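You operate a simulated robot arm through the tools that you are given. There is no shell and no other tool.

Carry out the task below with a simulated robot arm. There is one attempt and no reset: what you move stays moved.

## Task
Top up the drinks jar from the blue jug to between its two lines.
Fine: the lid goes back on and the jug back where it stood. Set down upright: blue jug.

It is judged by the outcome, as a careful person would: the job done as asked, and still so three seconds after it is handed in. It fails if anything else is knocked over, pushed out of place, dropped, spilled or broken. Lids that push on must go on centred and level and be pressed home; caps that screw on are set level and turned clockwise until they are tight.

## Robot
A 6-joint arm with a two-finger parallel gripper, fixed in place. Base frame: the origin is on the floor under the middle of its stand, x ahead of it, y to its left, z up; the work surface is at about z = 910. Readings come in mm, rad, newtons and seconds.
With the tool pointing down near the work surface it reaches from about 440 to 860 mm from the base axis. Its first joint turns from -2.007 to 2.007 rad. Payload 4.2 kg.
Tool frame: the origin (TCP) lies between the finger pads and is the grasp point; the fingertips stand 23 mm ahead of it; z points along the fingers, y is the line along which they close. Largest opening 94 mm; finger width 38, thickness 10; the body of the gripper, 54 by 96 mm, starts 39 mm behind the TCP.
Orientation is told as [roll, pitch, yaw] about the base's x, y, z axes, in that order, counted from this pose: with the fingers straight down and closing along the base's y, the tool's x points along the base's -x, its y along +y and its z along -z.

## Interface
- The arm moves only by the tool jog_arm. Its argument "series" is a list of rows, each an object (a shift or turn left out is 0, a gripper value left out holds the last) with "delta_rot": the turn, a rotation vector about the tool's x, y, z in rad, a list of three; "travel": the shift along the tool's x, y, z in mm, a list of three; "fingers": the closure in counts, from 0 (fully open) to 255 (shut). In form: [{"delta_rot": [rx, ry, rz], "travel": [tx, ty, tz], "fingers": fingers}, ...]. A call has 1 to 20 rows; each row shifts and turns the commanded pose from where the row before left it, along the tool's axes as they then stand. A row lasts 0.2 s, in which the tool goes at most 50 mm and 0.15 rad; a call with a longer step from one row to the next is refused whole, and so is a gripper value outside its range. A pose out of reach is approached as far as the arm can. The call stops where the force on the tool passes 40 N (or 10 N more than at its start, if that is more) or the arm is blocked; 0.2 s more then pass. Each finger travels about 108 mm/s and halts on what it meets, pressing with about 33 N; the grip force reading is that of the motor and also rises with nothing between the fingers. The clock runs only during rows and for 0.2 s after the last one: add rows that do not move to give the fingers time. The reply holds the time, the measured pose of the TCP, the force on the tool along the base axes, the opening and the grip force, in the units named above and with some noise, with the torque about the TCP (base axes, N m) and any sound that the robot's microphone picked up, and new pictures: "show" is both (left out), scene, wrist or none.
- Cameras (640 x 400 px; columns grow to the right, rows downward): "scene" is fixed at [222.4, 499.6, 1712.1]; the picture's right is [-0.89, -0.45, 0.00], its down [-0.21, 0.42, -0.88] and it looks along [0.40, -0.79, -0.47] (base axes); focal length 318 px, centre (320, 200). "wrist" rides on the gripper at [86, 16, -75] in the tool frame; the picture's right is [-0.18, 0.98, 0.00], its down [-0.58, -0.11, -0.81] and it looks along [-0.79, -0.15, 0.59] (tool axes); focal length 243 px, centre (320, 200).
- lift_body(by): slides the trunk up (or, below 0, down) by that many mm; the arm rides with it, the base frame stays. It gives what a move gives, with no picture.
- probe_pixels(camera, pixels): for up to 12 pixels [column, row] of the newest picture of that camera ("zoom" is the newest enlarged one), the place [x, y, z] in the base frame of the surface seen there, good to about 3 mm. The clock stands still meanwhile.
- close_up(camera, box): a new picture of the part [left, top, right, bottom] of that camera's present view, enlarged. The clock stands still meanwhile.
- hand_in(): hands the job in; it is judged then, once.

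Unless the task says otherwise, let go and move clear before handing in.

The tools are called after "Call:" as a command line: name --argument value ..., lists and objects as JSON in quotes. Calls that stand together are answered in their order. jog_arm: Moves the arm, as the interface text tells. Its arguments: {"type":"object","properties":{"series":{"type":"array"},"show":{"type":"string","enum":["both","scene","wrist","none"]}},"required":["series"]} The other tools are called the same way: lift_body (by) moves the trunk up or down; probe_pixels (camera, pixels) gives the place of the surface under pixels of a picture; close_up (camera, box) takes an enlarged picture of a part of a camera's view; hand_in () hands the job in.

At the start:

```text
time: 0.0
position: [525.5, -296.3, 1472.4]
tcp_rot: [0.0, 0.001, 0.0]
ft_force: [-0.2, 0.2, -0.8]
moment: [-0.03, 0.02, -0.02]
grip_width: 93.7
grasp_force: 0.0
trunk travel left (down, up): [-860.0, 130.0]
```

scene: 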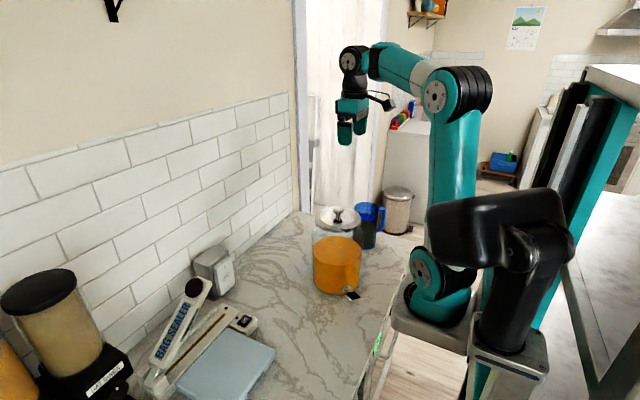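
wrist: 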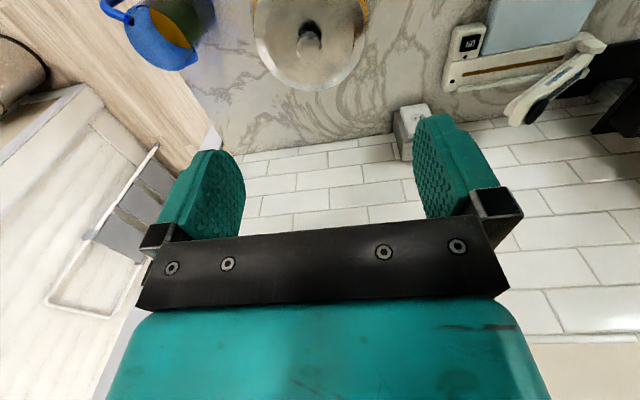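

The scene picture shows a jar with a steel lid near (337,220), an orange pot in front of it at (337,265), and a blue jug at (368,225). I'll take enlarged pictures before moving.

Call:
close_up --camera "scene" --box '[280, 180, 420, 310]'

Call:
close_up --camera "wrist" --box '[80, 0, 400, 120]'

```text
3.08 times, centred on (350, 245) of scene
```

zoom: 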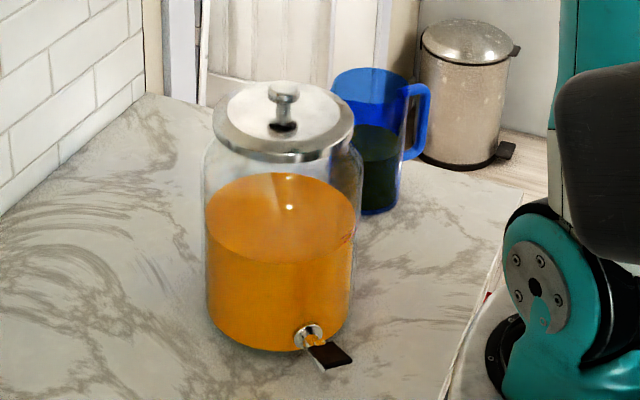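

```text
2.00 times, centred on (240, 60) of wrist
```

zoom: 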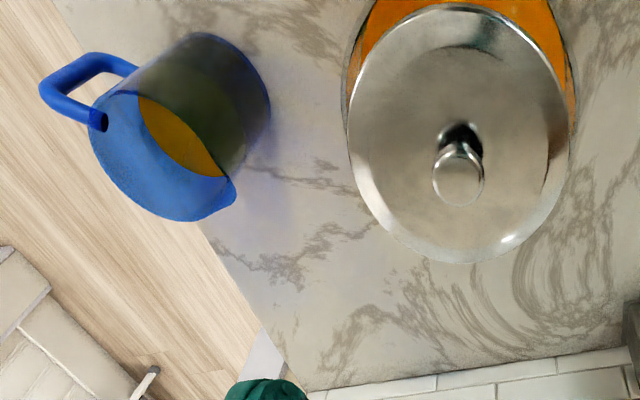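

The jar is one glass dispenser with orange drink and a tap, with a steel lid and knob at zoom (460,175). The blue jug has its handle toward zoom (75,85) and its spout at (232,200). I'll probe these points for geometry.

Call:
probe_pixels --camera "zoom" --pixels '[[458, 180], [450, 10], [350, 120], [565, 120], [450, 262], [70, 85], [105, 120], [232, 185], [175, 215], [205, 36], [180, 130], [265, 95]]'

Call:
probe_pixels --camera "scene" --pixels '[[342, 210], [337, 217], [314, 222], [359, 222], [337, 233], [336, 252], [350, 293], [370, 248], [382, 220], [365, 203], [384, 209], [337, 293]]'

```text
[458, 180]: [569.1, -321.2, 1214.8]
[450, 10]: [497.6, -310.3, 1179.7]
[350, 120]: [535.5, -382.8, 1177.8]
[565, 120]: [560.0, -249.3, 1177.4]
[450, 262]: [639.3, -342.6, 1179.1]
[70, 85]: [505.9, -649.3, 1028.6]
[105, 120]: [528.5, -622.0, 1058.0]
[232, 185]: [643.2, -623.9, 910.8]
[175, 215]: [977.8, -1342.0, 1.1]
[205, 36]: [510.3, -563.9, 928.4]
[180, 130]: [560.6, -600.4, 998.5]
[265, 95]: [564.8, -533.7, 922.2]
```

```text
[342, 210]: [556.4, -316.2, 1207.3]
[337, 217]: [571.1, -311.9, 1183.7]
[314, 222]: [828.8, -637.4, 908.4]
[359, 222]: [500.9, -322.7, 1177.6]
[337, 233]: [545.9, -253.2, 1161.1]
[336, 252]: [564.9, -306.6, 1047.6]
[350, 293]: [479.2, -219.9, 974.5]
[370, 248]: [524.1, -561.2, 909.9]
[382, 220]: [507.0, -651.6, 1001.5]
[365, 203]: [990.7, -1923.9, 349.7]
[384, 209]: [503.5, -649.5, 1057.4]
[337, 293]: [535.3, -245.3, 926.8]
```

The jar axis is near (568,-318) with the lid rim at about z 1178, and the knob top is at about 1215. I still need to find the two lines, so I'll enlarge the jar further.

Call:
close_up --camera "scene" --box '[310, 203, 365, 240]'

Call:
close_up --camera "scene" --box '[305, 225, 370, 300]'

Call:
close_up --camera "scene" --box '[350, 198, 395, 253]'

```text
10.81 times, centred on (338, 222) of scene
```

zoom: 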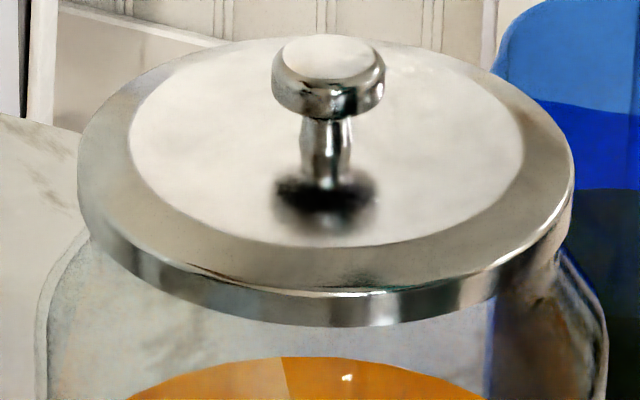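

```text
5.33 times, centred on (338, 262) of scene
```

zoom: 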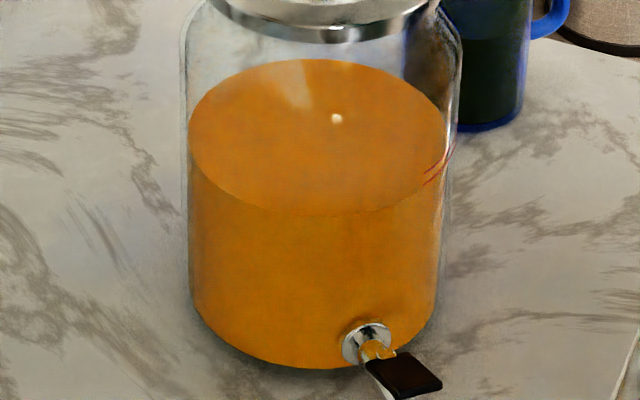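

```text
7.27 times, centred on (372, 226) of scene
```

zoom: 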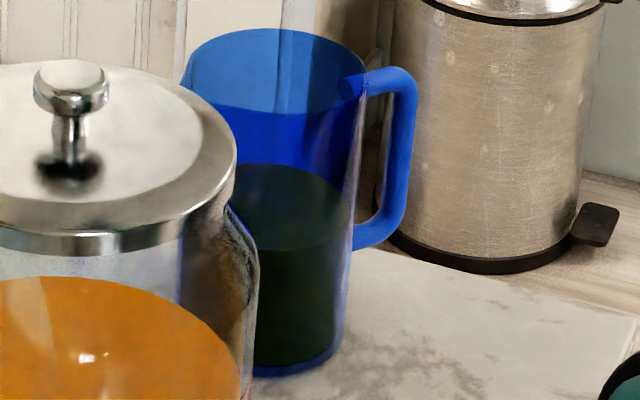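

Two faint red lines show at zoom (440,165), on the side of the jar facing the robot and close to the liquid level. I'll bring the wrist camera round to that side to see them properly.

Call:
jog_arm --series '[{"travel": [20, -2, 40]}, {"travel": [20, -2, 40]}, {"travel": [20, -2, 40]}, {"travel": [20, -2, 40]}, {"travel": [20, -2, 40]}, {"travel": [15, -2, 40]}, {"travel": [0, 0, 0]}, {"travel": [0, 0, 0]}]' --show "both"

```text
time: 1.8
position: [408.9, -308.9, 1234.4]
tcp_rot: [-0.002, -0.001, 0.0]
ft_force: [0.4, 0.5, 0.1]
moment: [0.0, -0.03, -0.01]
grip_width: 94.1
grasp_force: 0.1
trunk travel left (down, up): [-860.0, 130.0]
```

scene: 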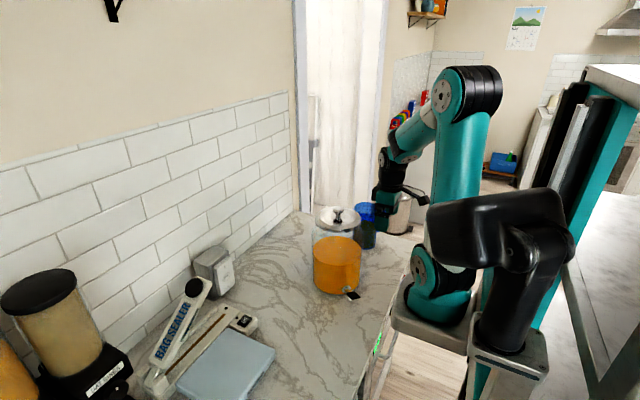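
wrist: 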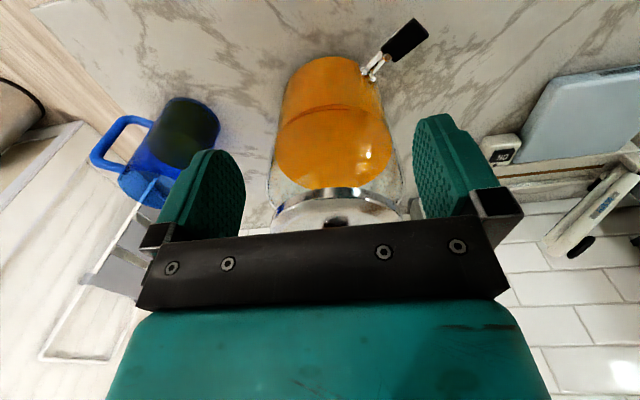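

The wrist picture is upside down relative to the world, with the jar at about (330,130) and a reddish line near (320,110). I'll enlarge it.

Call:
close_up --camera "wrist" --box '[250, 40, 420, 146]'

Call:
close_up --camera "wrist" --box '[80, 80, 240, 220]'

```text
3.76 times, centred on (335, 93) of wrist
```

zoom: 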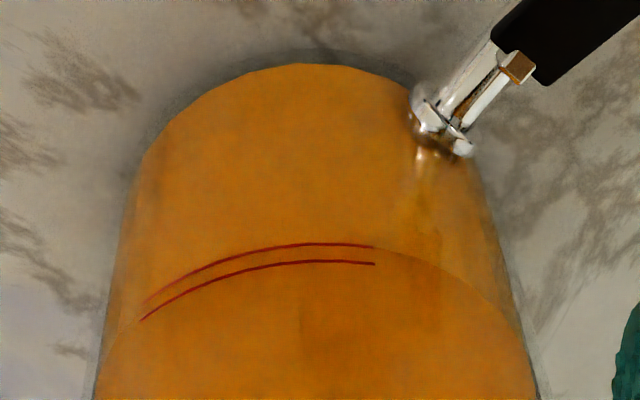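

```text
2.86 times, centred on (160, 150) of wrist
```

zoom: 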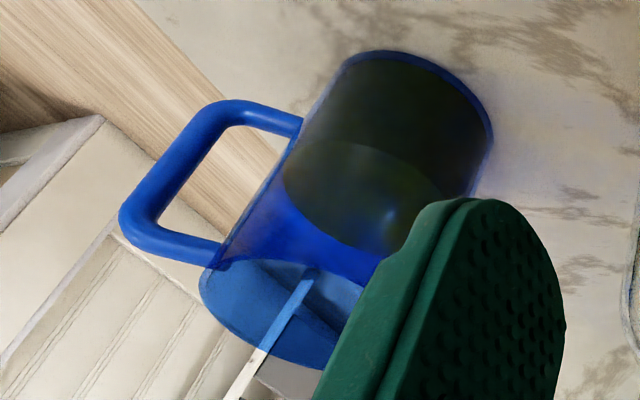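

The two red lines show at zoom (310,243) and (310,261), and the liquid edge meets the lower one near (375,247). The close spacing means I need exact heights, so I'll probe the lines and liquid edge.

Call:
close_up --camera "wrist" --box '[280, 90, 400, 165]'

Call:
probe_pixels --camera "wrist" --pixels '[[332, 105], [332, 109], [350, 105], [350, 110], [310, 107], [310, 112], [370, 115], [340, 60], [345, 150], [330, 90], [345, 190], [300, 150]]'

```text
5.33 times, centred on (340, 128) of wrist
```

zoom: 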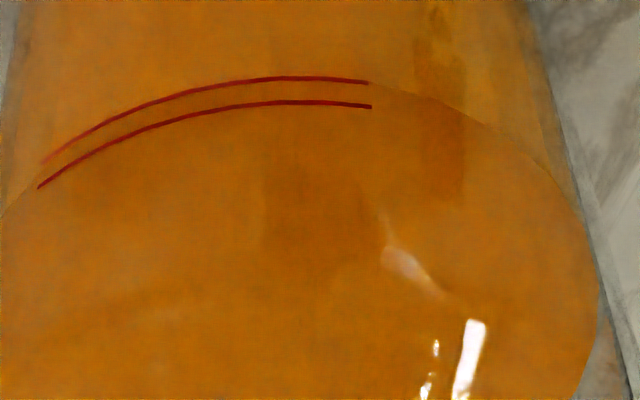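

```text
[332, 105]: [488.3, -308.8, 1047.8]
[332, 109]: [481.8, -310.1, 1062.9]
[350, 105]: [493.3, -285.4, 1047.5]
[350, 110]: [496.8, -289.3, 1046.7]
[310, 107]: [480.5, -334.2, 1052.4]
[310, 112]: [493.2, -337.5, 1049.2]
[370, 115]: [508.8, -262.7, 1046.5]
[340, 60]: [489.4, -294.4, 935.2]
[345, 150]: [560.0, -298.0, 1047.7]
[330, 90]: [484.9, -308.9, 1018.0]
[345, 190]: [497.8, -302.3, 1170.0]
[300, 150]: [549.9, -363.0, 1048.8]
```

Liquid surface probes at z ≈ 1047.7, and the lines at roughly 1052 and 1063. I'll probe the line pixels in the enlarged picture for better values.

Call:
probe_pixels --camera "zoom" --pixels '[[290, 77], [250, 80], [200, 91], [340, 79], [140, 111], [100, 130], [290, 102], [250, 104], [200, 114], [340, 104], [140, 132], [370, 107]]'

Call:
probe_pixels --camera "zoom" --pixels '[[400, 300], [200, 300], [300, 200], [500, 250], [100, 250], [560, 180], [592, 270], [5, 210], [300, 390], [290, 20], [60, 60], [500, 60]]'

```text
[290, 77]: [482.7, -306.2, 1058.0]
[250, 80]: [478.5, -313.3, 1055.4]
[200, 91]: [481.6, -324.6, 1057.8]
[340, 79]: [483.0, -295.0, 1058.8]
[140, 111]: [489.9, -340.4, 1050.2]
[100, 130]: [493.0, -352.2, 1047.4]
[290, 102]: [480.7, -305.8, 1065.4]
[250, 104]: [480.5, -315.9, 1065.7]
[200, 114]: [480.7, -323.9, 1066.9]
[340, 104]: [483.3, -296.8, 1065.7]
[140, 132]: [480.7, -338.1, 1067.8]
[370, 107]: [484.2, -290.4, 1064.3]
```

```text
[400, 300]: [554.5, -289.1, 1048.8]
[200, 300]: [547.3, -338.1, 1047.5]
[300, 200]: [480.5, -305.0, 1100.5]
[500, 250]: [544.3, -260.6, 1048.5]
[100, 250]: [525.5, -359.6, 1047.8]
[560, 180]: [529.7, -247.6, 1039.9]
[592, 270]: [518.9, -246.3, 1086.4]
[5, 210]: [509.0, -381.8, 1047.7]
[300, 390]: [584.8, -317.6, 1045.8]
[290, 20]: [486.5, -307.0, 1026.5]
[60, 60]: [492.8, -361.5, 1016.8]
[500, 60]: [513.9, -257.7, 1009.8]
```

Probes put the lower line near z 1057, the upper near 1066, and the liquid at 1047.8. A level view would be more reliable, so I'll lower the tool and tilt it so the wrist camera looks horizontally at the jar.

Call:
jog_arm --series '[{"travel": [0, 0, 43]}, {"travel": [0, 0, 43]}, {"travel": [0, 0, 43]}, {"travel": [0, 0, 43]}, {"travel": [0, 0, 0]}, {"delta_rot": [0, -0.15, 0]}, {"delta_rot": [0, -0.15, 0]}, {"delta_rot": [0, -0.15, 0]}, {"delta_rot": [0, -0.15, 0]}, {"travel": [0, 0, 0]}, {"travel": [0, 0, 0]}]' --show "both"

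```text
time: 4.2
position: [424.3, -337.1, 1055.2]
tcp_rot: [0.0, -0.6, 0.0]
ft_force: [0.2, -0.6, 0.0]
moment: [0.01, -0.02, 0.02]
grip_width: 94.0
grasp_force: 0.1
out of reach, approached as far as the arm can: row 7, 8, 9
trunk travel left (down, up): [-860.0, 130.0]
```

scene: 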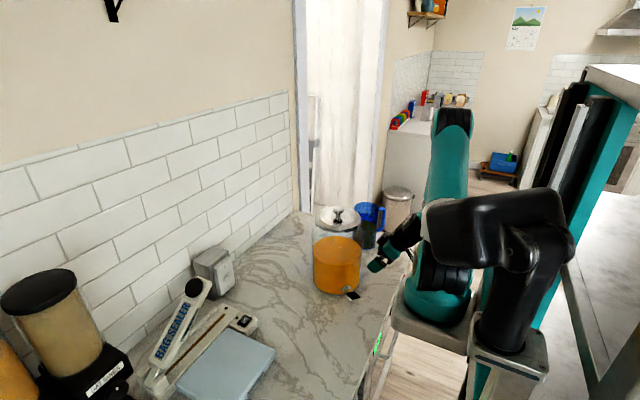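
wrist: 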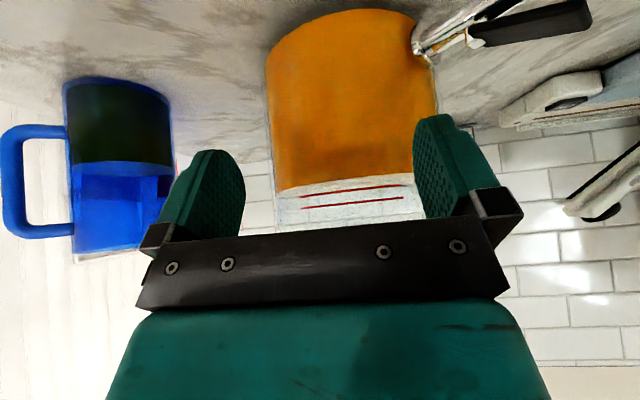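

Now both lines are clear above the liquid: liquid edge at about (345,187), lines at (350,190) and (350,203). I'll enlarge and probe both the jar and the jug.

Call:
close_up --camera "wrist" --box '[260, 160, 430, 240]'

Call:
probe_pixels --camera "zoom" --pixels '[[200, 150], [250, 130], [300, 120], [400, 105], [480, 95], [200, 190], [300, 180], [400, 165], [100, 110], [300, 85], [400, 70], [200, 110]]'

Call:
close_up --camera "wrist" --box '[0, 60, 240, 280]'

Call:
probe_pixels --camera "wrist" --pixels '[[30, 131], [12, 180], [40, 230], [60, 130], [65, 95], [72, 200], [76, 252], [120, 80], [120, 168], [170, 100], [172, 190], [110, 250]]'

```text
3.76 times, centred on (345, 200) of wrist
```

zoom: 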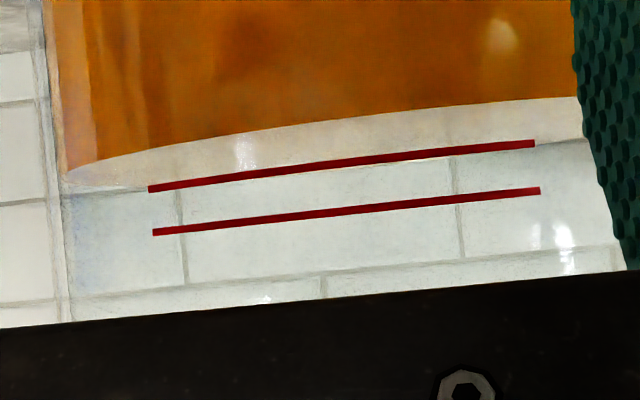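

```text
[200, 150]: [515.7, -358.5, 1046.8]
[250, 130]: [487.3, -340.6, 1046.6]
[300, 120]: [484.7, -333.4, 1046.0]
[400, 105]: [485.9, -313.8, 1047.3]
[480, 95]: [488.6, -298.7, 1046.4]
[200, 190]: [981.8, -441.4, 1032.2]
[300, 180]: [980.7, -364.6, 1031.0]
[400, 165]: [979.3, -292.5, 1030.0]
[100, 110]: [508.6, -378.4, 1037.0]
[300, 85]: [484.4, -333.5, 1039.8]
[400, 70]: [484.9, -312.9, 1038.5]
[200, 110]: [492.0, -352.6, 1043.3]
```

```text
1.82 times, centred on (120, 170) of wrist
```

zoom: 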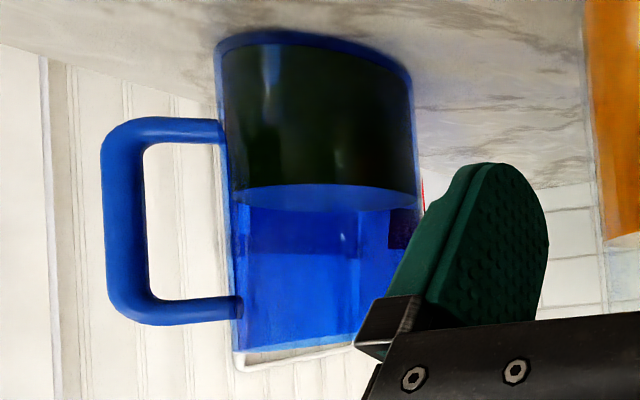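

```text
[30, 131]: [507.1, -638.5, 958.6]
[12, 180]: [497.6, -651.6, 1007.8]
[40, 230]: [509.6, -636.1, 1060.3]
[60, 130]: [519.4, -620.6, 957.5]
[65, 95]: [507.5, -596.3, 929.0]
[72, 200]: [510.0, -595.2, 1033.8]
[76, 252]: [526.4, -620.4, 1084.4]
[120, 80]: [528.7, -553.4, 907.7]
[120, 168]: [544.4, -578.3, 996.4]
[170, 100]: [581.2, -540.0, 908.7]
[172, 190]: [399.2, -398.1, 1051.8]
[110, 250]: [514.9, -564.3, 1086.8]
```

From this level view I compute the lower line at z ≈ 1057.7, the upper at ≈ 1066 and the liquid at ≈ 1047, so the drink must rise about 14–15 mm (roughly 310 ml). The jug's liquid surface is at ≈ 996, which is enough. Next I'll back out upward, level the tool and survey the counter for a place to lay the lid.

Call:
jog_arm --series '[{"travel": [-22.6, 0, -33]}, {"travel": [-22.6, 0, -33]}, {"travel": [-22.6, 0, -33]}, {"travel": [-22.6, 0, -33]}, {"delta_rot": [0, 0.15, 0]}, {"delta_rot": [0, 0.15, 0]}, {"delta_rot": [0, 0.15, 0]}, {"delta_rot": [0, 0.15, 0]}, {"travel": [0, 0, -40]}, {"travel": [0, 0, -40]}, {"travel": [0, 0, -40]}, {"travel": [0, 0, 0]}]' --show "both"

Call:
probe_pixels --camera "scene" --pixels '[[280, 270], [300, 300], [270, 300], [330, 340], [290, 350], [260, 335], [232, 262], [240, 320], [225, 375], [385, 310], [250, 285], [320, 310]]'

```text
time: 6.8
position: [426.1, -344.5, 1336.3]
tcp_rot: [-0.001, -0.001, 0.0]
ft_force: [0.6, 0.1, -1.0]
moment: [-0.02, -0.01, -0.01]
grip_width: 94.1
grasp_force: 0.1
out of reach, approached as far as the arm can: row 1
trunk travel left (down, up): [-860.0, 130.0]
```

scene: 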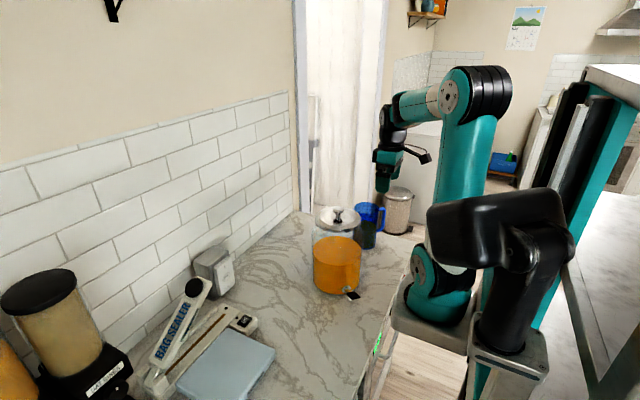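
wrist: 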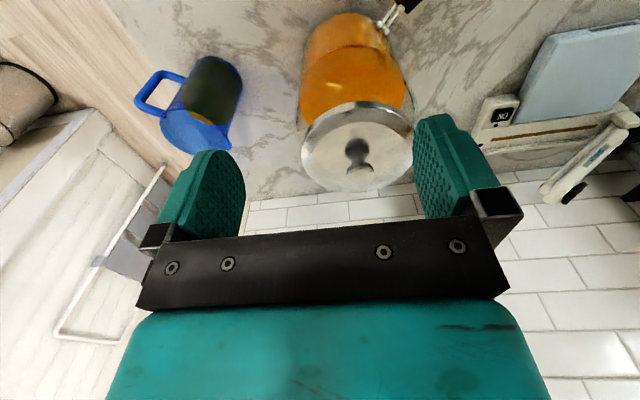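

```text
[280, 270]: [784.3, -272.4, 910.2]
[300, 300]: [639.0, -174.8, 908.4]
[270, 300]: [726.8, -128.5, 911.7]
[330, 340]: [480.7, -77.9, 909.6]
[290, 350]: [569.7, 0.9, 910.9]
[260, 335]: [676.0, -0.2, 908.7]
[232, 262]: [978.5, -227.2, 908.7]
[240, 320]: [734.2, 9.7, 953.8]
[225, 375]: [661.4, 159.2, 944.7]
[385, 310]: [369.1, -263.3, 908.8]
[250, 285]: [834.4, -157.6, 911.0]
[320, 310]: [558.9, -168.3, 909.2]
```

The tool is level again at (426,-345,1336), and the wrist picture shows the lid at (357,145) with its knob at (357,155). Counter around (640,-110) is free for the lid. I'll measure the lid rim and knob precisely.

Call:
close_up --camera "wrist" --box '[280, 80, 440, 200]'

Call:
probe_pixels --camera "zoom" --pixels '[[310, 290], [310, 330], [310, 270], [280, 305], [345, 305], [95, 250], [540, 250], [310, 105], [330, 425], [200, 130], [440, 130], [330, 395]]'

```text
3.33 times, centred on (360, 140) of wrist
```

zoom: 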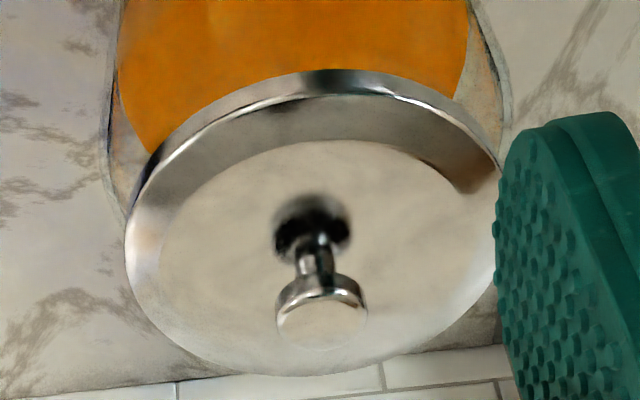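

```text
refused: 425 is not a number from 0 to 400
```

Call:
probe_pixels --camera "zoom" --pixels '[[322, 325], [322, 305], [318, 285], [290, 325], [355, 325], [130, 260], [485, 280], [320, 95], [300, 370], [160, 180], [470, 160], [318, 262]]'

Call:
probe_pixels --camera "scene" --pixels '[[338, 207], [338, 209], [335, 211], [343, 211], [338, 213], [337, 216], [320, 220], [355, 220], [337, 230], [337, 207]]'

```text
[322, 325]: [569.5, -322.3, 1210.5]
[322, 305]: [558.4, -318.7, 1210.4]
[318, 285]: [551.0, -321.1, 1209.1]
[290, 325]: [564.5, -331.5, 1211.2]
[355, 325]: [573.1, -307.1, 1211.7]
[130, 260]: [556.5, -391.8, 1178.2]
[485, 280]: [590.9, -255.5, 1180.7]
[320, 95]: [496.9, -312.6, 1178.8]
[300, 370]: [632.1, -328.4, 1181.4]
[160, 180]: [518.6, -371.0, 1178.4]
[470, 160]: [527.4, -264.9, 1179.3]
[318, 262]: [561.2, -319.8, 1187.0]
```

```text
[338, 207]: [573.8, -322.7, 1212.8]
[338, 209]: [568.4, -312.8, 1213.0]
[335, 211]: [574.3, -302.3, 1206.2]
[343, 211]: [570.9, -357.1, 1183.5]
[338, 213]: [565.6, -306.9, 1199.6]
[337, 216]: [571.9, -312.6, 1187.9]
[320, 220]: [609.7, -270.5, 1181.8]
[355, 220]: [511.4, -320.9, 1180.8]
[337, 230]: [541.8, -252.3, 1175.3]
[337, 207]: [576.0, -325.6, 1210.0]
```

Lid rim fits a circle centred near (567.5,-320) with radius 71, and the knob disc is centred near (566,-320) with its top at z ≈ 1212. I'll move above the knob, stopping higher than it, and check alignment.

Call:
jog_arm --series '[{"travel": [-35.2, 6.1, 0], "fingers": 80}, {"travel": [-35.2, 6.1, 0]}, {"travel": [-35.2, 6.1, 0]}, {"travel": [-35.2, 6.1, 0]}, {"travel": [0, 0, 40]}, {"travel": [0, 0, 40]}, {"travel": [0, 0, 0]}]' --show "both"

```text
time: 8.4
position: [568.8, -320.9, 1253.1]
tcp_rot: [-0.003, 0.0, 0.0]
ft_force: [-0.5, -0.1, 0.3]
moment: [0.01, -0.03, 0.0]
grip_width: 64.3
grasp_force: 0.1
trunk travel left (down, up): [-860.0, 130.0]
```

scene: 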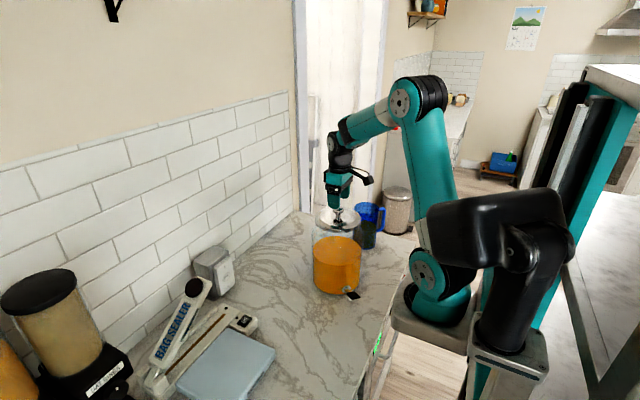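
wrist: 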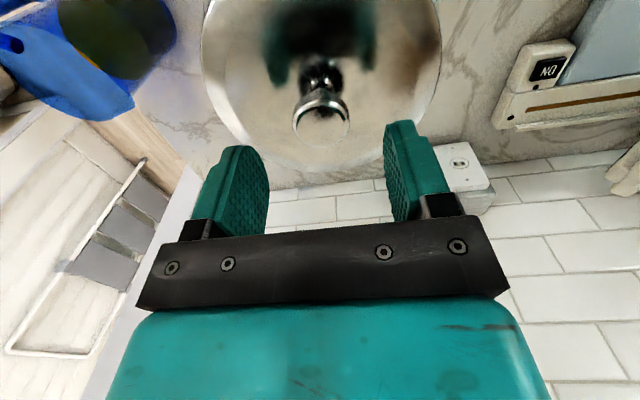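

The tool stands at (569,-321,1253) and the knob shows between the fingers at (321,120). I'll probe the knob edges from this close to refine the centre.

Call:
close_up --camera "wrist" --box '[270, 60, 370, 160]'

Call:
probe_pixels --camera "wrist" --pixels '[[322, 125], [298, 125], [346, 125], [322, 108], [322, 143], [310, 100], [335, 100], [325, 70], [240, 100], [400, 100], [300, 20], [330, 160]]'

```text
4.00 times, centred on (320, 110) of wrist
```

zoom: 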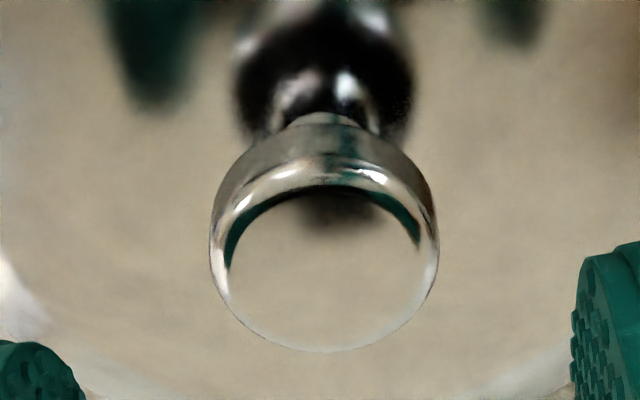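

```text
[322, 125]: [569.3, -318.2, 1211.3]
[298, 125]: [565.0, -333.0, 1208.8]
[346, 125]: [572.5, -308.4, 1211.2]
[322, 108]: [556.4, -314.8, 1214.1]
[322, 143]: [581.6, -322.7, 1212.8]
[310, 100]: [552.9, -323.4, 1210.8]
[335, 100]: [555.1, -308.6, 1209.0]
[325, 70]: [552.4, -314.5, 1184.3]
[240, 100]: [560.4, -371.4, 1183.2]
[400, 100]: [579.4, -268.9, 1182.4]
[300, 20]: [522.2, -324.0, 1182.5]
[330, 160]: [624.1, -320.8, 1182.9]
```

Knob centre is (567.5,-320) and the lid top is at about 1182.5, so the tool is lined up. I'll go down 43 mm so the tips stop above the lid, then close on the knob.

Call:
jog_arm --series '[{"travel": [0.6, 0.4, 15]}, {"travel": [0.6, 0.4, 15]}, {"travel": [0, 0, 8]}, {"travel": [0, 0, 5]}, {"travel": [0, 0, 0]}, {"fingers": 255}, {}, {}, {}, {}]' --show "both"

```text
time: 10.6
position: [567.4, -318.8, 1211.1]
tcp_rot: [0.002, -0.001, 0.001]
ft_force: [-0.2, 0.0, 0.3]
moment: [0.01, -0.03, 0.0]
grip_width: 32.6
grasp_force: 32.8
trunk travel left (down, up): [-860.0, 130.0]
heard: snap
```

scene: 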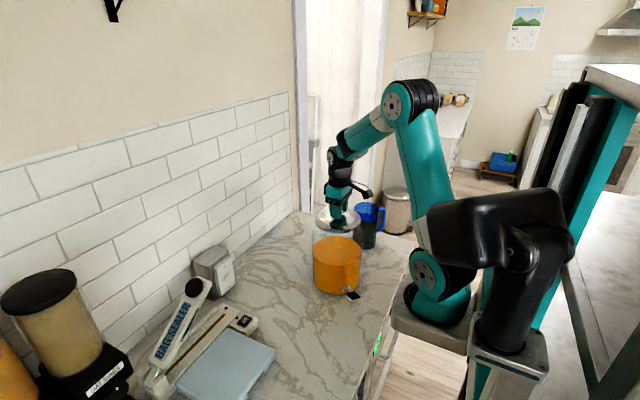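
wrist: 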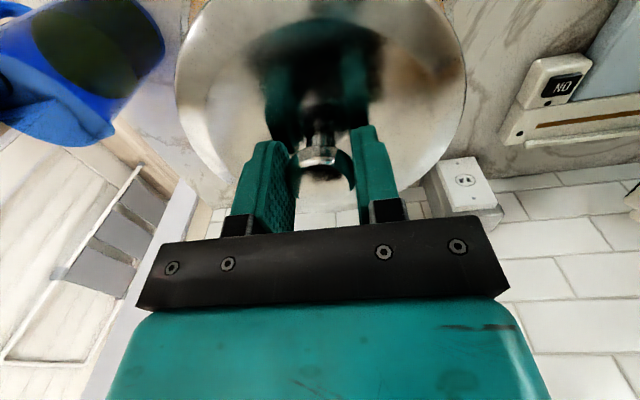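

The fingers hold the 32.6 mm knob at 33 N with the tool at z ≈ 1211 (a snap was heard). I'll lift straight up slowly and watch the force.

Call:
jog_arm --series '[{"travel": [0, 0, -2]}, {"travel": [0, 0, -3]}, {"travel": [0, 0, -4]}, {"travel": [0, 0, -5]}, {"travel": [0, 0, -6]}, {}]' --show "both"

```text
time: 12.0
position: [567.1, -319.8, 1230.0]
tcp_rot: [-0.001, 0.001, 0.0]
ft_force: [0.4, -0.1, -0.1]
moment: [-0.01, 0.0, 0.0]
grip_width: 31.6
grasp_force: 32.6
trunk travel left (down, up): [-860.0, 130.0]
```

scene: 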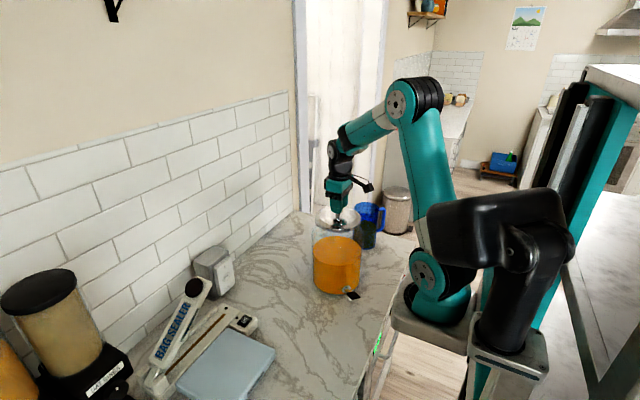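
wrist: 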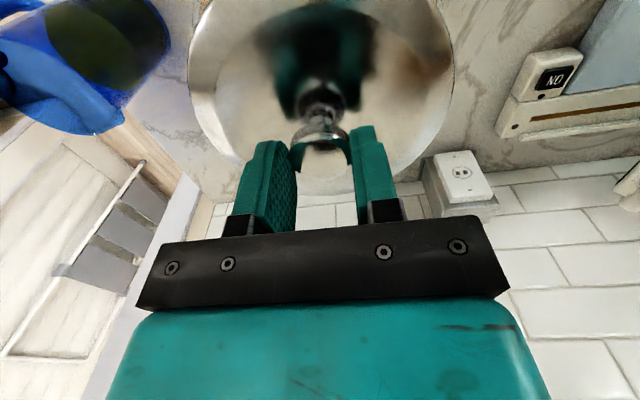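

The lid ellipse shrank in the wrist picture and the lift force reads about 0, so the lid likely stayed while the pads slid up the knob. I'll look closer before trying again.

Call:
close_up --camera "wrist" --box '[180, 0, 460, 230]'

Call:
close_up --camera "scene" --box '[305, 165, 375, 245]'

Call:
probe_pixels --camera "wrist" --pixels '[[240, 60], [400, 60], [320, 140], [318, 125], [322, 90], [260, 20], [420, 100]]'

```text
1.74 times, centred on (320, 115) of wrist
```

zoom: 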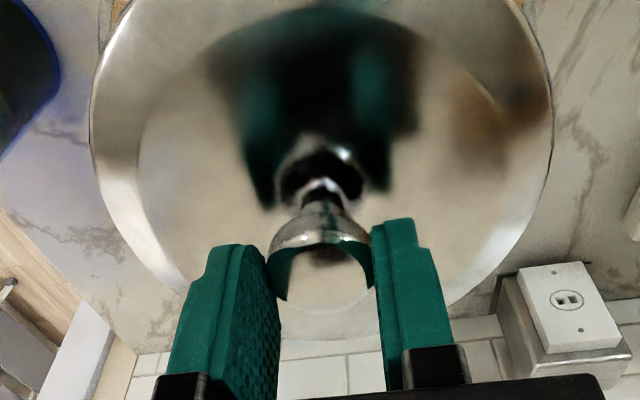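

```text
5.00 times, centred on (340, 205) of scene
```

zoom: 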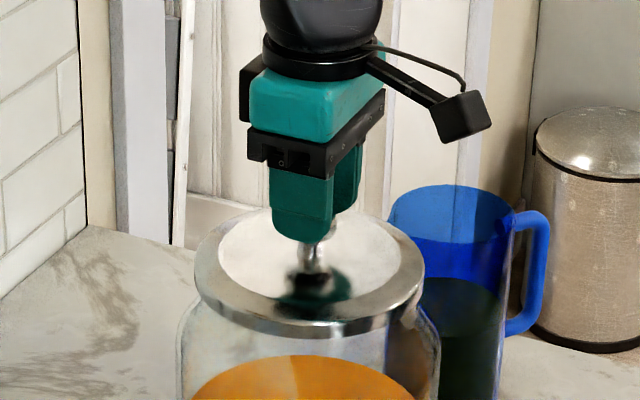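

```text
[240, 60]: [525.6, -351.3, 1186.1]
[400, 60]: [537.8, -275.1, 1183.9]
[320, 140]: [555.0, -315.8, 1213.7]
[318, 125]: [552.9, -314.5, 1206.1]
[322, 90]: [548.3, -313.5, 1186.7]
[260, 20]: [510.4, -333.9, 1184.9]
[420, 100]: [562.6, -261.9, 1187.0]
```

Knob top still probes at about 1213, so the pads slid up by some 18 mm instead of lifting the lid. I'll open, go back down to the same height, grip again and lift only a few millimetres to read the pull.

Call:
jog_arm --series '[{"fingers": 140}, {}, {"travel": [0, 0, 10]}, {"travel": [0, 0, 9]}, {"travel": [0, 0, 2]}, {}, {"fingers": 255}, {}, {}, {}]' --show "wrist"

Call:
jog_arm --series '[{"travel": [0, 0, -2]}]' --show "none"

Call:
jog_arm --series '[{"travel": [0, 0, -2]}]' --show "wrist"

```text
time: 14.2
position: [567.3, -318.5, 1209.5]
tcp_rot: [0.002, 0.0, -0.001]
ft_force: [-0.5, -0.1, -0.6]
moment: [0.0, -0.03, 0.01]
grip_width: 32.8
grasp_force: 33.4
trunk travel left (down, up): [-860.0, 130.0]
```

wrist: 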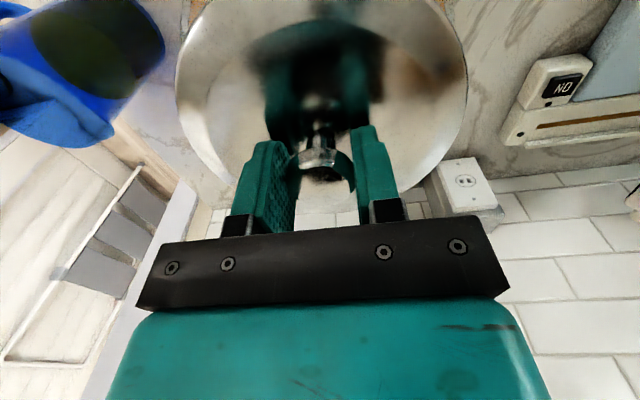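

```text
time: 14.6
position: [566.9, -318.6, 1210.7]
tcp_rot: [0.0, -0.002, 0.002]
ft_force: [-0.4, -1.6, -2.0]
moment: [-0.07, -0.03, 0.02]
grip_width: 32.6
grasp_force: 33.0
trunk travel left (down, up): [-860.0, 130.0]
```

```text
time: 15.0
position: [567.7, -318.3, 1213.9]
tcp_rot: [0.001, 0.0, -0.001]
ft_force: [-0.5, -0.1, -2.2]
moment: [0.0, 0.03, -0.02]
grip_width: 32.9
grasp_force: 33.2
trunk travel left (down, up): [-860.0, 130.0]
```

wrist: 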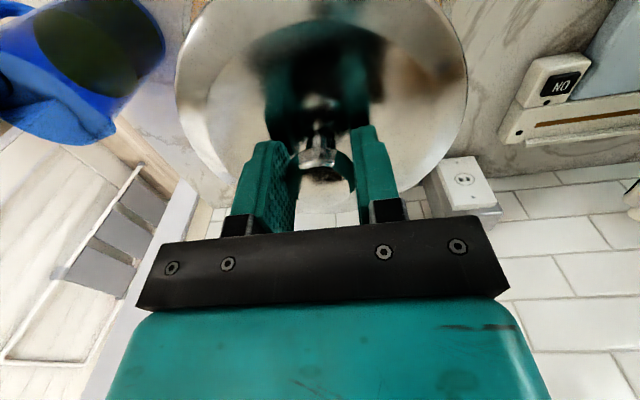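

Now the lid keeps its size in the picture and the tool carries about 2.2 N, so the lid is rising with it. I'll keep lifting slowly.

Call:
jog_arm --series '[{"travel": [0, 0, -2]}, {"travel": [0, 0, -2]}, {"travel": [0, 0, -2]}, {"travel": [0, 0, -2]}]' --show "wrist"

```text
time: 16.0
position: [568.8, -318.8, 1222.1]
tcp_rot: [0.001, 0.0, -0.002]
ft_force: [1.1, -0.4, -1.4]
moment: [-0.02, 0.01, -0.01]
grip_width: 32.7
grasp_force: 33.4
trunk travel left (down, up): [-860.0, 130.0]
```

wrist: 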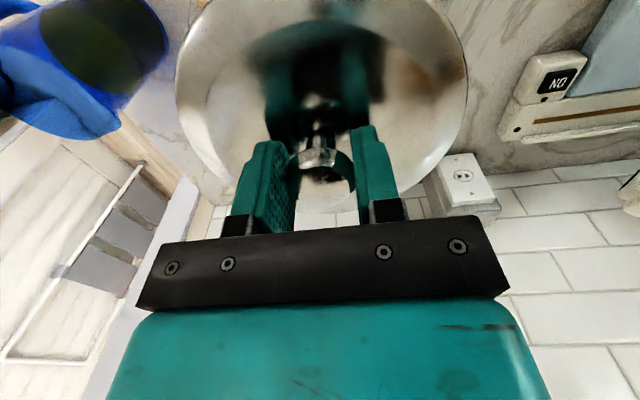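

The lid still travels with the fingers (rim still spans columns 176–466). I'll raise it well clear of the jar.

Call:
jog_arm --series '[{"travel": [0, 0, -5]}, {"travel": [0, 0, -10]}, {"travel": [0, 0, -15]}, {"travel": [0, 0, -15]}, {"travel": [0, 0, -15]}, {"travel": [0, 0, -10]}, {}]' --show "both"

Call:
close_up --camera "scene" --box '[300, 150, 400, 260]'

```text
time: 17.6
position: [565.8, -317.6, 1293.9]
tcp_rot: [0.001, 0.001, 0.001]
ft_force: [-0.6, -0.7, -1.8]
moment: [0.01, -0.03, 0.0]
grip_width: 32.9
grasp_force: 33.5
trunk travel left (down, up): [-860.0, 130.0]
```

scene: 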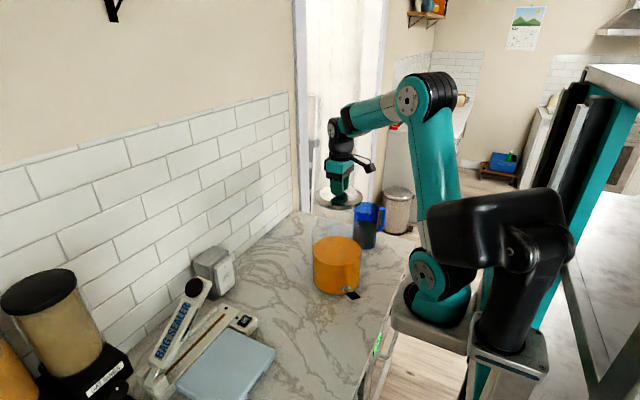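
wrist: 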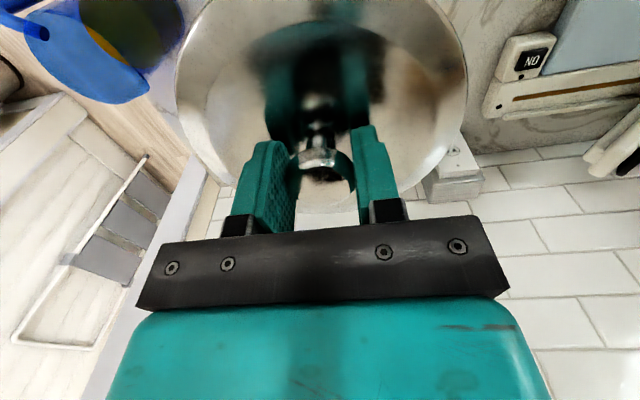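

```text
3.64 times, centred on (350, 205) of scene
```

zoom: 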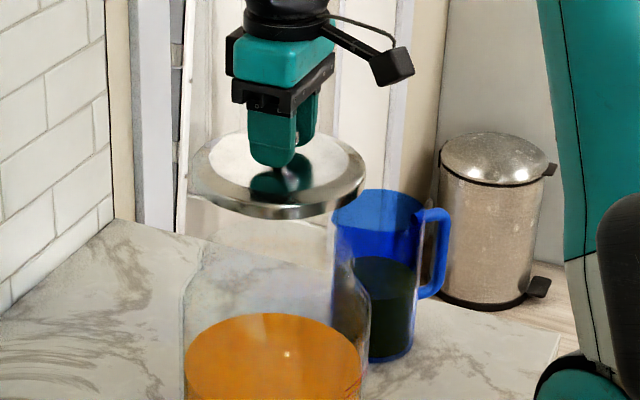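

The lid is off and hangs level in the grip. I'll carry it over to the free counter at about (640,-112) and lower most of the way.

Call:
jog_arm --series '[{"travel": [-10, 28, 0]}, {"travel": [-13, 36, 0]}, {"travel": [-13, 36, 0]}, {"travel": [-13, 36, 0]}, {"travel": [-13, 36, 0]}, {"travel": [-12, 33, 0]}, {}, {"travel": [0, 0, 30]}, {"travel": [0, 0, 40]}, {"travel": [0, 0, 40]}, {"travel": [0, 0, 40]}, {"travel": [0, 0, 40]}, {"travel": [0, 0, 40]}, {"travel": [0, 0, 40]}, {"travel": [0, 0, 30]}, {}]' --show "both"

```text
time: 21.0
position: [640.2, -113.1, 990.4]
tcp_rot: [0.0, 0.0, 0.001]
ft_force: [0.2, 0.3, -1.3]
moment: [-0.02, -0.03, -0.01]
grip_width: 32.6
grasp_force: 32.8
trunk travel left (down, up): [-860.0, 130.0]
```

scene: 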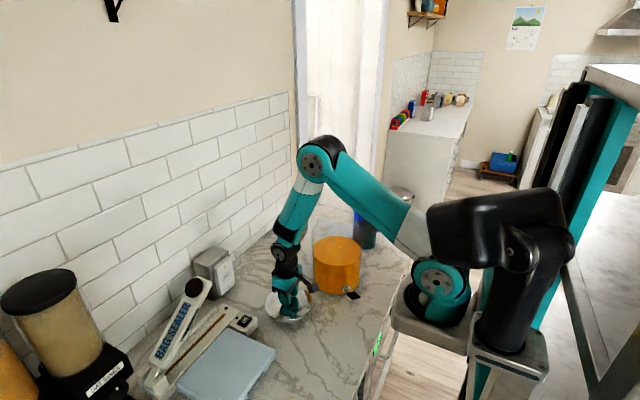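
wrist: 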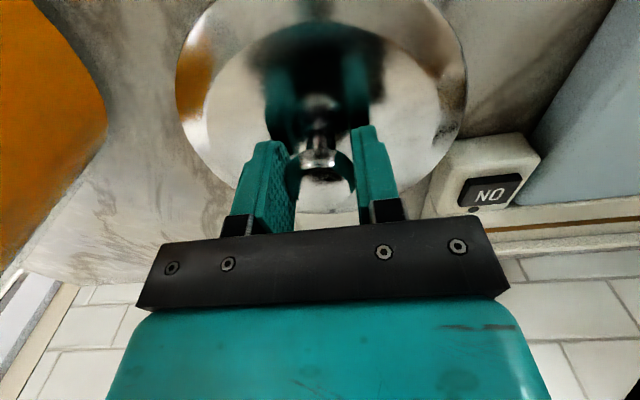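

The lid is at (640,-113), 990 high. The sealer's switch end shows close on the right at wrist (490,175), so I'll probe clearances before lowering.

Call:
close_up --camera "scene" --box '[215, 250, 345, 350]'

Call:
probe_pixels --camera "wrist" --pixels '[[460, 190], [490, 150], [540, 155], [455, 170], [470, 215], [465, 90], [180, 90], [320, 215], [440, 180], [250, 190]]'

```text
4.00 times, centred on (280, 300) of scene
```

zoom: 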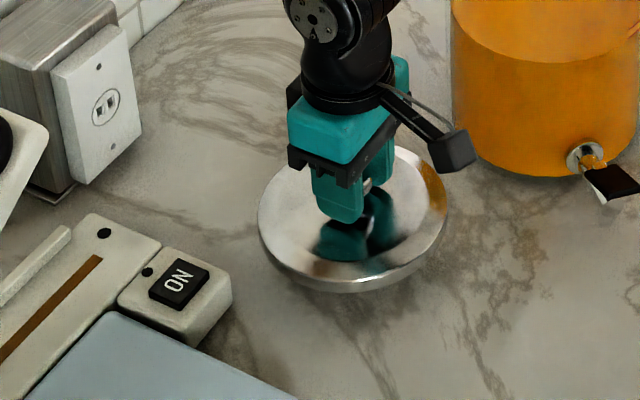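

```text
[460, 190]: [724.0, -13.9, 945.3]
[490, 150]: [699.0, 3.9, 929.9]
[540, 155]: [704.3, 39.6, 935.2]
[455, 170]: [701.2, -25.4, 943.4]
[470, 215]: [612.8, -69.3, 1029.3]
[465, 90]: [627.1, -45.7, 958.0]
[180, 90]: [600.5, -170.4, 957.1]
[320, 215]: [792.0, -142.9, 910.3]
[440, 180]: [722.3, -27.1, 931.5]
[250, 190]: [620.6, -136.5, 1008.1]
```

The sealer's nearest corner is about (700,-27), 105 mm from the lid centre, so the spot is clear. I'll lower in small steps and watch for contact.

Call:
jog_arm --series '[{"travel": [0, 0, 5]}, {"travel": [0, 0, 5]}, {"travel": [0, 0, 5]}, {"travel": [0, 0, 5]}]' --show "none"

Call:
jog_arm --series '[{"travel": [0, 0, 3]}, {"travel": [0, 0, 3]}]' --show "scene"

Call:
close_up --camera "scene" --box '[255, 270, 335, 330]'

```text
time: 22.0
position: [639.6, -113.9, 971.5]
tcp_rot: [0.0, 0.001, -0.001]
ft_force: [0.6, -0.2, -2.0]
moment: [-0.02, 0.01, -0.03]
grip_width: 32.8
grasp_force: 32.6
trunk travel left (down, up): [-860.0, 130.0]
```

```text
time: 22.6
position: [640.7, -113.7, 966.6]
tcp_rot: [-0.001, 0.001, 0.001]
ft_force: [-0.3, 0.0, -0.5]
moment: [-0.05, 0.01, -0.02]
grip_width: 32.7
grasp_force: 32.9
trunk travel left (down, up): [-860.0, 130.0]
```

scene: 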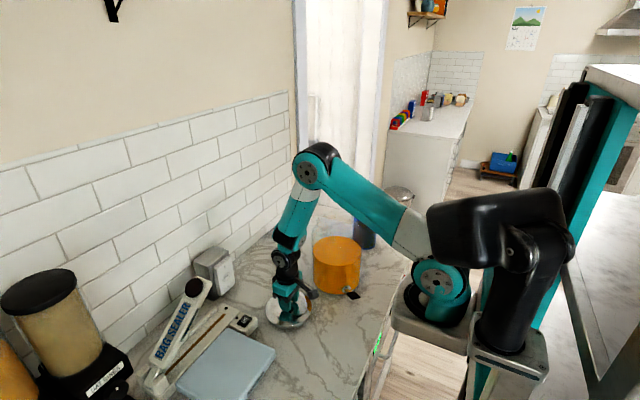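

```text
6.67 times, centred on (295, 300) of scene
```

zoom: 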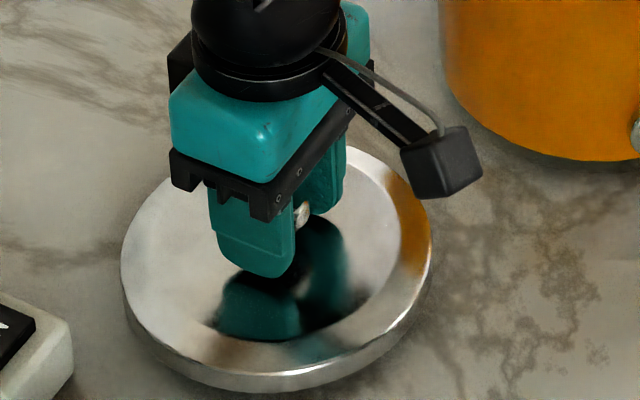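

At z = 966.6 the carried force dropped to about -0.5 N, which may be first contact. I'll step down 1.5 mm at a time.

Call:
jog_arm --series '[{"travel": [0, 0, 1.5]}]' --show "none"

Call:
jog_arm --series '[{"travel": [0, 0, 1.5]}]' --show "none"

Call:
jog_arm --series '[{"travel": [0, 0, 1.5]}]' --show "none"

```text
time: 23.0
position: [640.5, -114.4, 965.3]
tcp_rot: [0.0, 0.0, -0.001]
ft_force: [-0.7, -0.3, -1.8]
moment: [-0.01, -0.01, 0.01]
grip_width: 32.7
grasp_force: 33.1
trunk travel left (down, up): [-860.0, 130.0]
```

```text
time: 23.4
position: [640.6, -114.1, 964.5]
tcp_rot: [-0.002, 0.0, -0.002]
ft_force: [-1.3, -1.2, 10.8]
moment: [-0.2, 0.13, -0.01]
grip_width: 32.4
grasp_force: 33.0
trunk travel left (down, up): [-860.0, 130.0]
```

```text
time: 23.8
position: [640.9, -113.4, 963.2]
tcp_rot: [-0.003, -0.001, -0.003]
ft_force: [-6.0, -1.9, 31.6]
moment: [-0.04, 0.27, -0.01]
grip_width: 32.6
grasp_force: 33.0
trunk travel left (down, up): [-860.0, 130.0]
```

Contact came at about z 964.8, and it's now pressing 31.6 N. I'll back off 2 mm to relieve it, open the fingers to just clear the knob, and rise.

Call:
jog_arm --series '[{"travel": [0, 0, -2.2]}, {}, {"fingers": 140}, {}, {}]' --show "scene"

Call:
jog_arm --series '[{"travel": [0, 0, -10]}, {"travel": [0, 0, -20]}, {"travel": [0, 0, -40]}, {"travel": [0, 0, -40]}, {}]' --show "both"

Call:
close_up --camera "scene" --box '[255, 260, 345, 330]'

```text
time: 25.0
position: [641.1, -113.8, 963.2]
tcp_rot: [-0.001, 0.001, -0.002]
ft_force: [-0.4, 0.1, 0.1]
moment: [-0.03, -0.02, 0.0]
grip_width: 42.4
grasp_force: 0.1
trunk travel left (down, up): [-860.0, 130.0]
```

scene: 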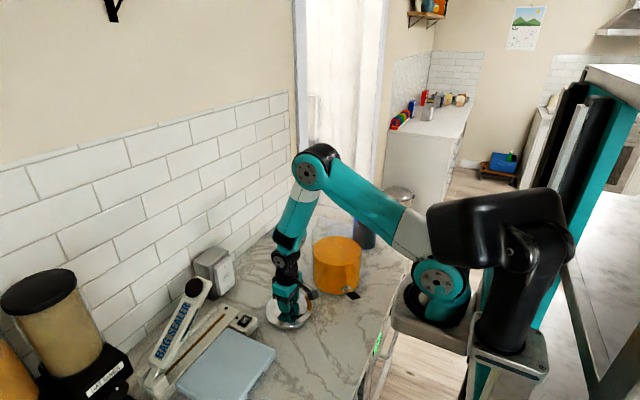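

```text
time: 26.2
position: [640.8, -113.6, 1075.1]
tcp_rot: [-0.001, 0.0, 0.001]
ft_force: [0.3, -0.8, 0.5]
moment: [-0.01, 0.02, -0.02]
grip_width: 42.4
grasp_force: 0.0
trunk travel left (down, up): [-860.0, 130.0]
```

scene: 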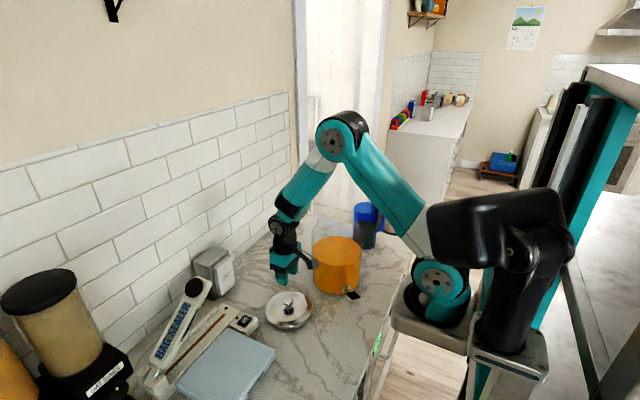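
wrist: 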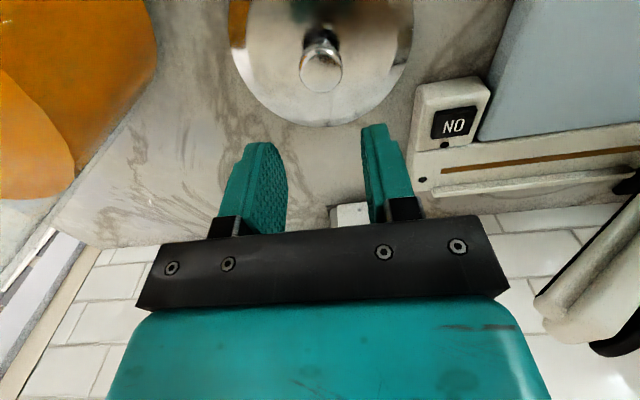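

```text
5.71 times, centred on (300, 295) of scene
```

zoom: 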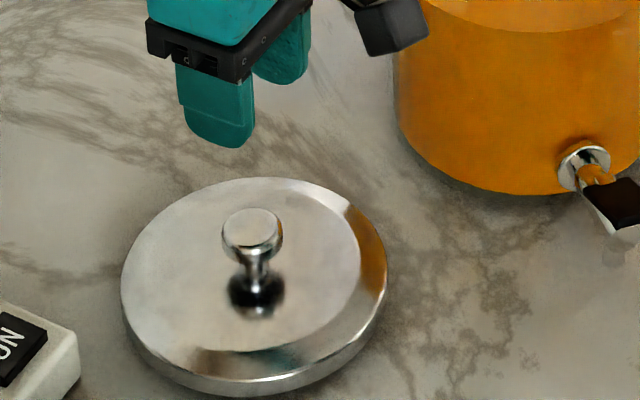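

The lid lies level on the counter with its knob at about (641,-114). Next I'll rise, move back toward the jug, and look at the jug's handle from above.

Call:
jog_arm --series '[{"travel": [0, 0, -40]}, {"travel": [0, 0, -40]}, {"travel": [0, 0, -40]}, {"travel": [0, 0, -40]}, {"travel": [0, 0, -40]}, {"travel": [0, 0, -40]}, {"travel": [24, -38, -10]}, {"travel": [24, -38, -10]}, {"travel": [24, -38, -10]}, {"travel": [24, -38, -10]}, {"travel": [24, -38, 0]}, {"travel": [24, -38, 0]}, {"travel": [20, -38, 0]}, {"travel": [10, -38, 0]}, {"travel": [10, -38, 0]}, {}]' --show "both"

```text
time: 29.6
position: [458.4, -456.3, 1354.4]
tcp_rot: [0.0, 0.0, 0.0]
ft_force: [-0.5, -0.1, 0.7]
moment: [-0.03, -0.01, 0.01]
grip_width: 42.4
grasp_force: 0.0
trunk travel left (down, up): [-860.0, 130.0]
```

scene: 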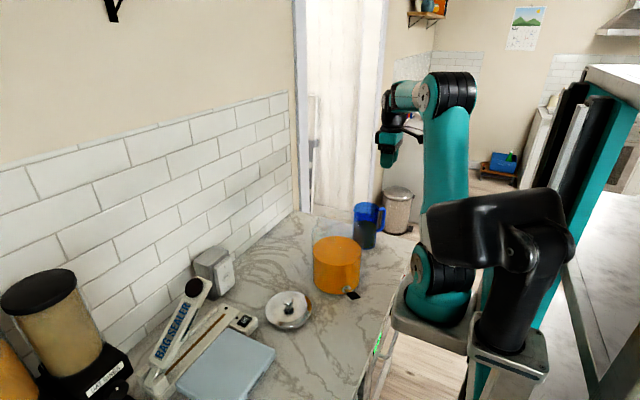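
wrist: 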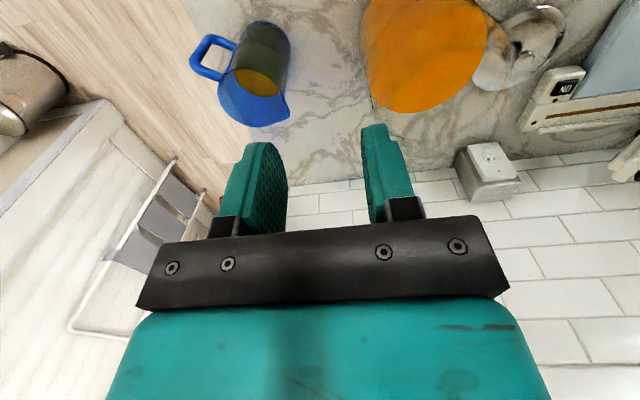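

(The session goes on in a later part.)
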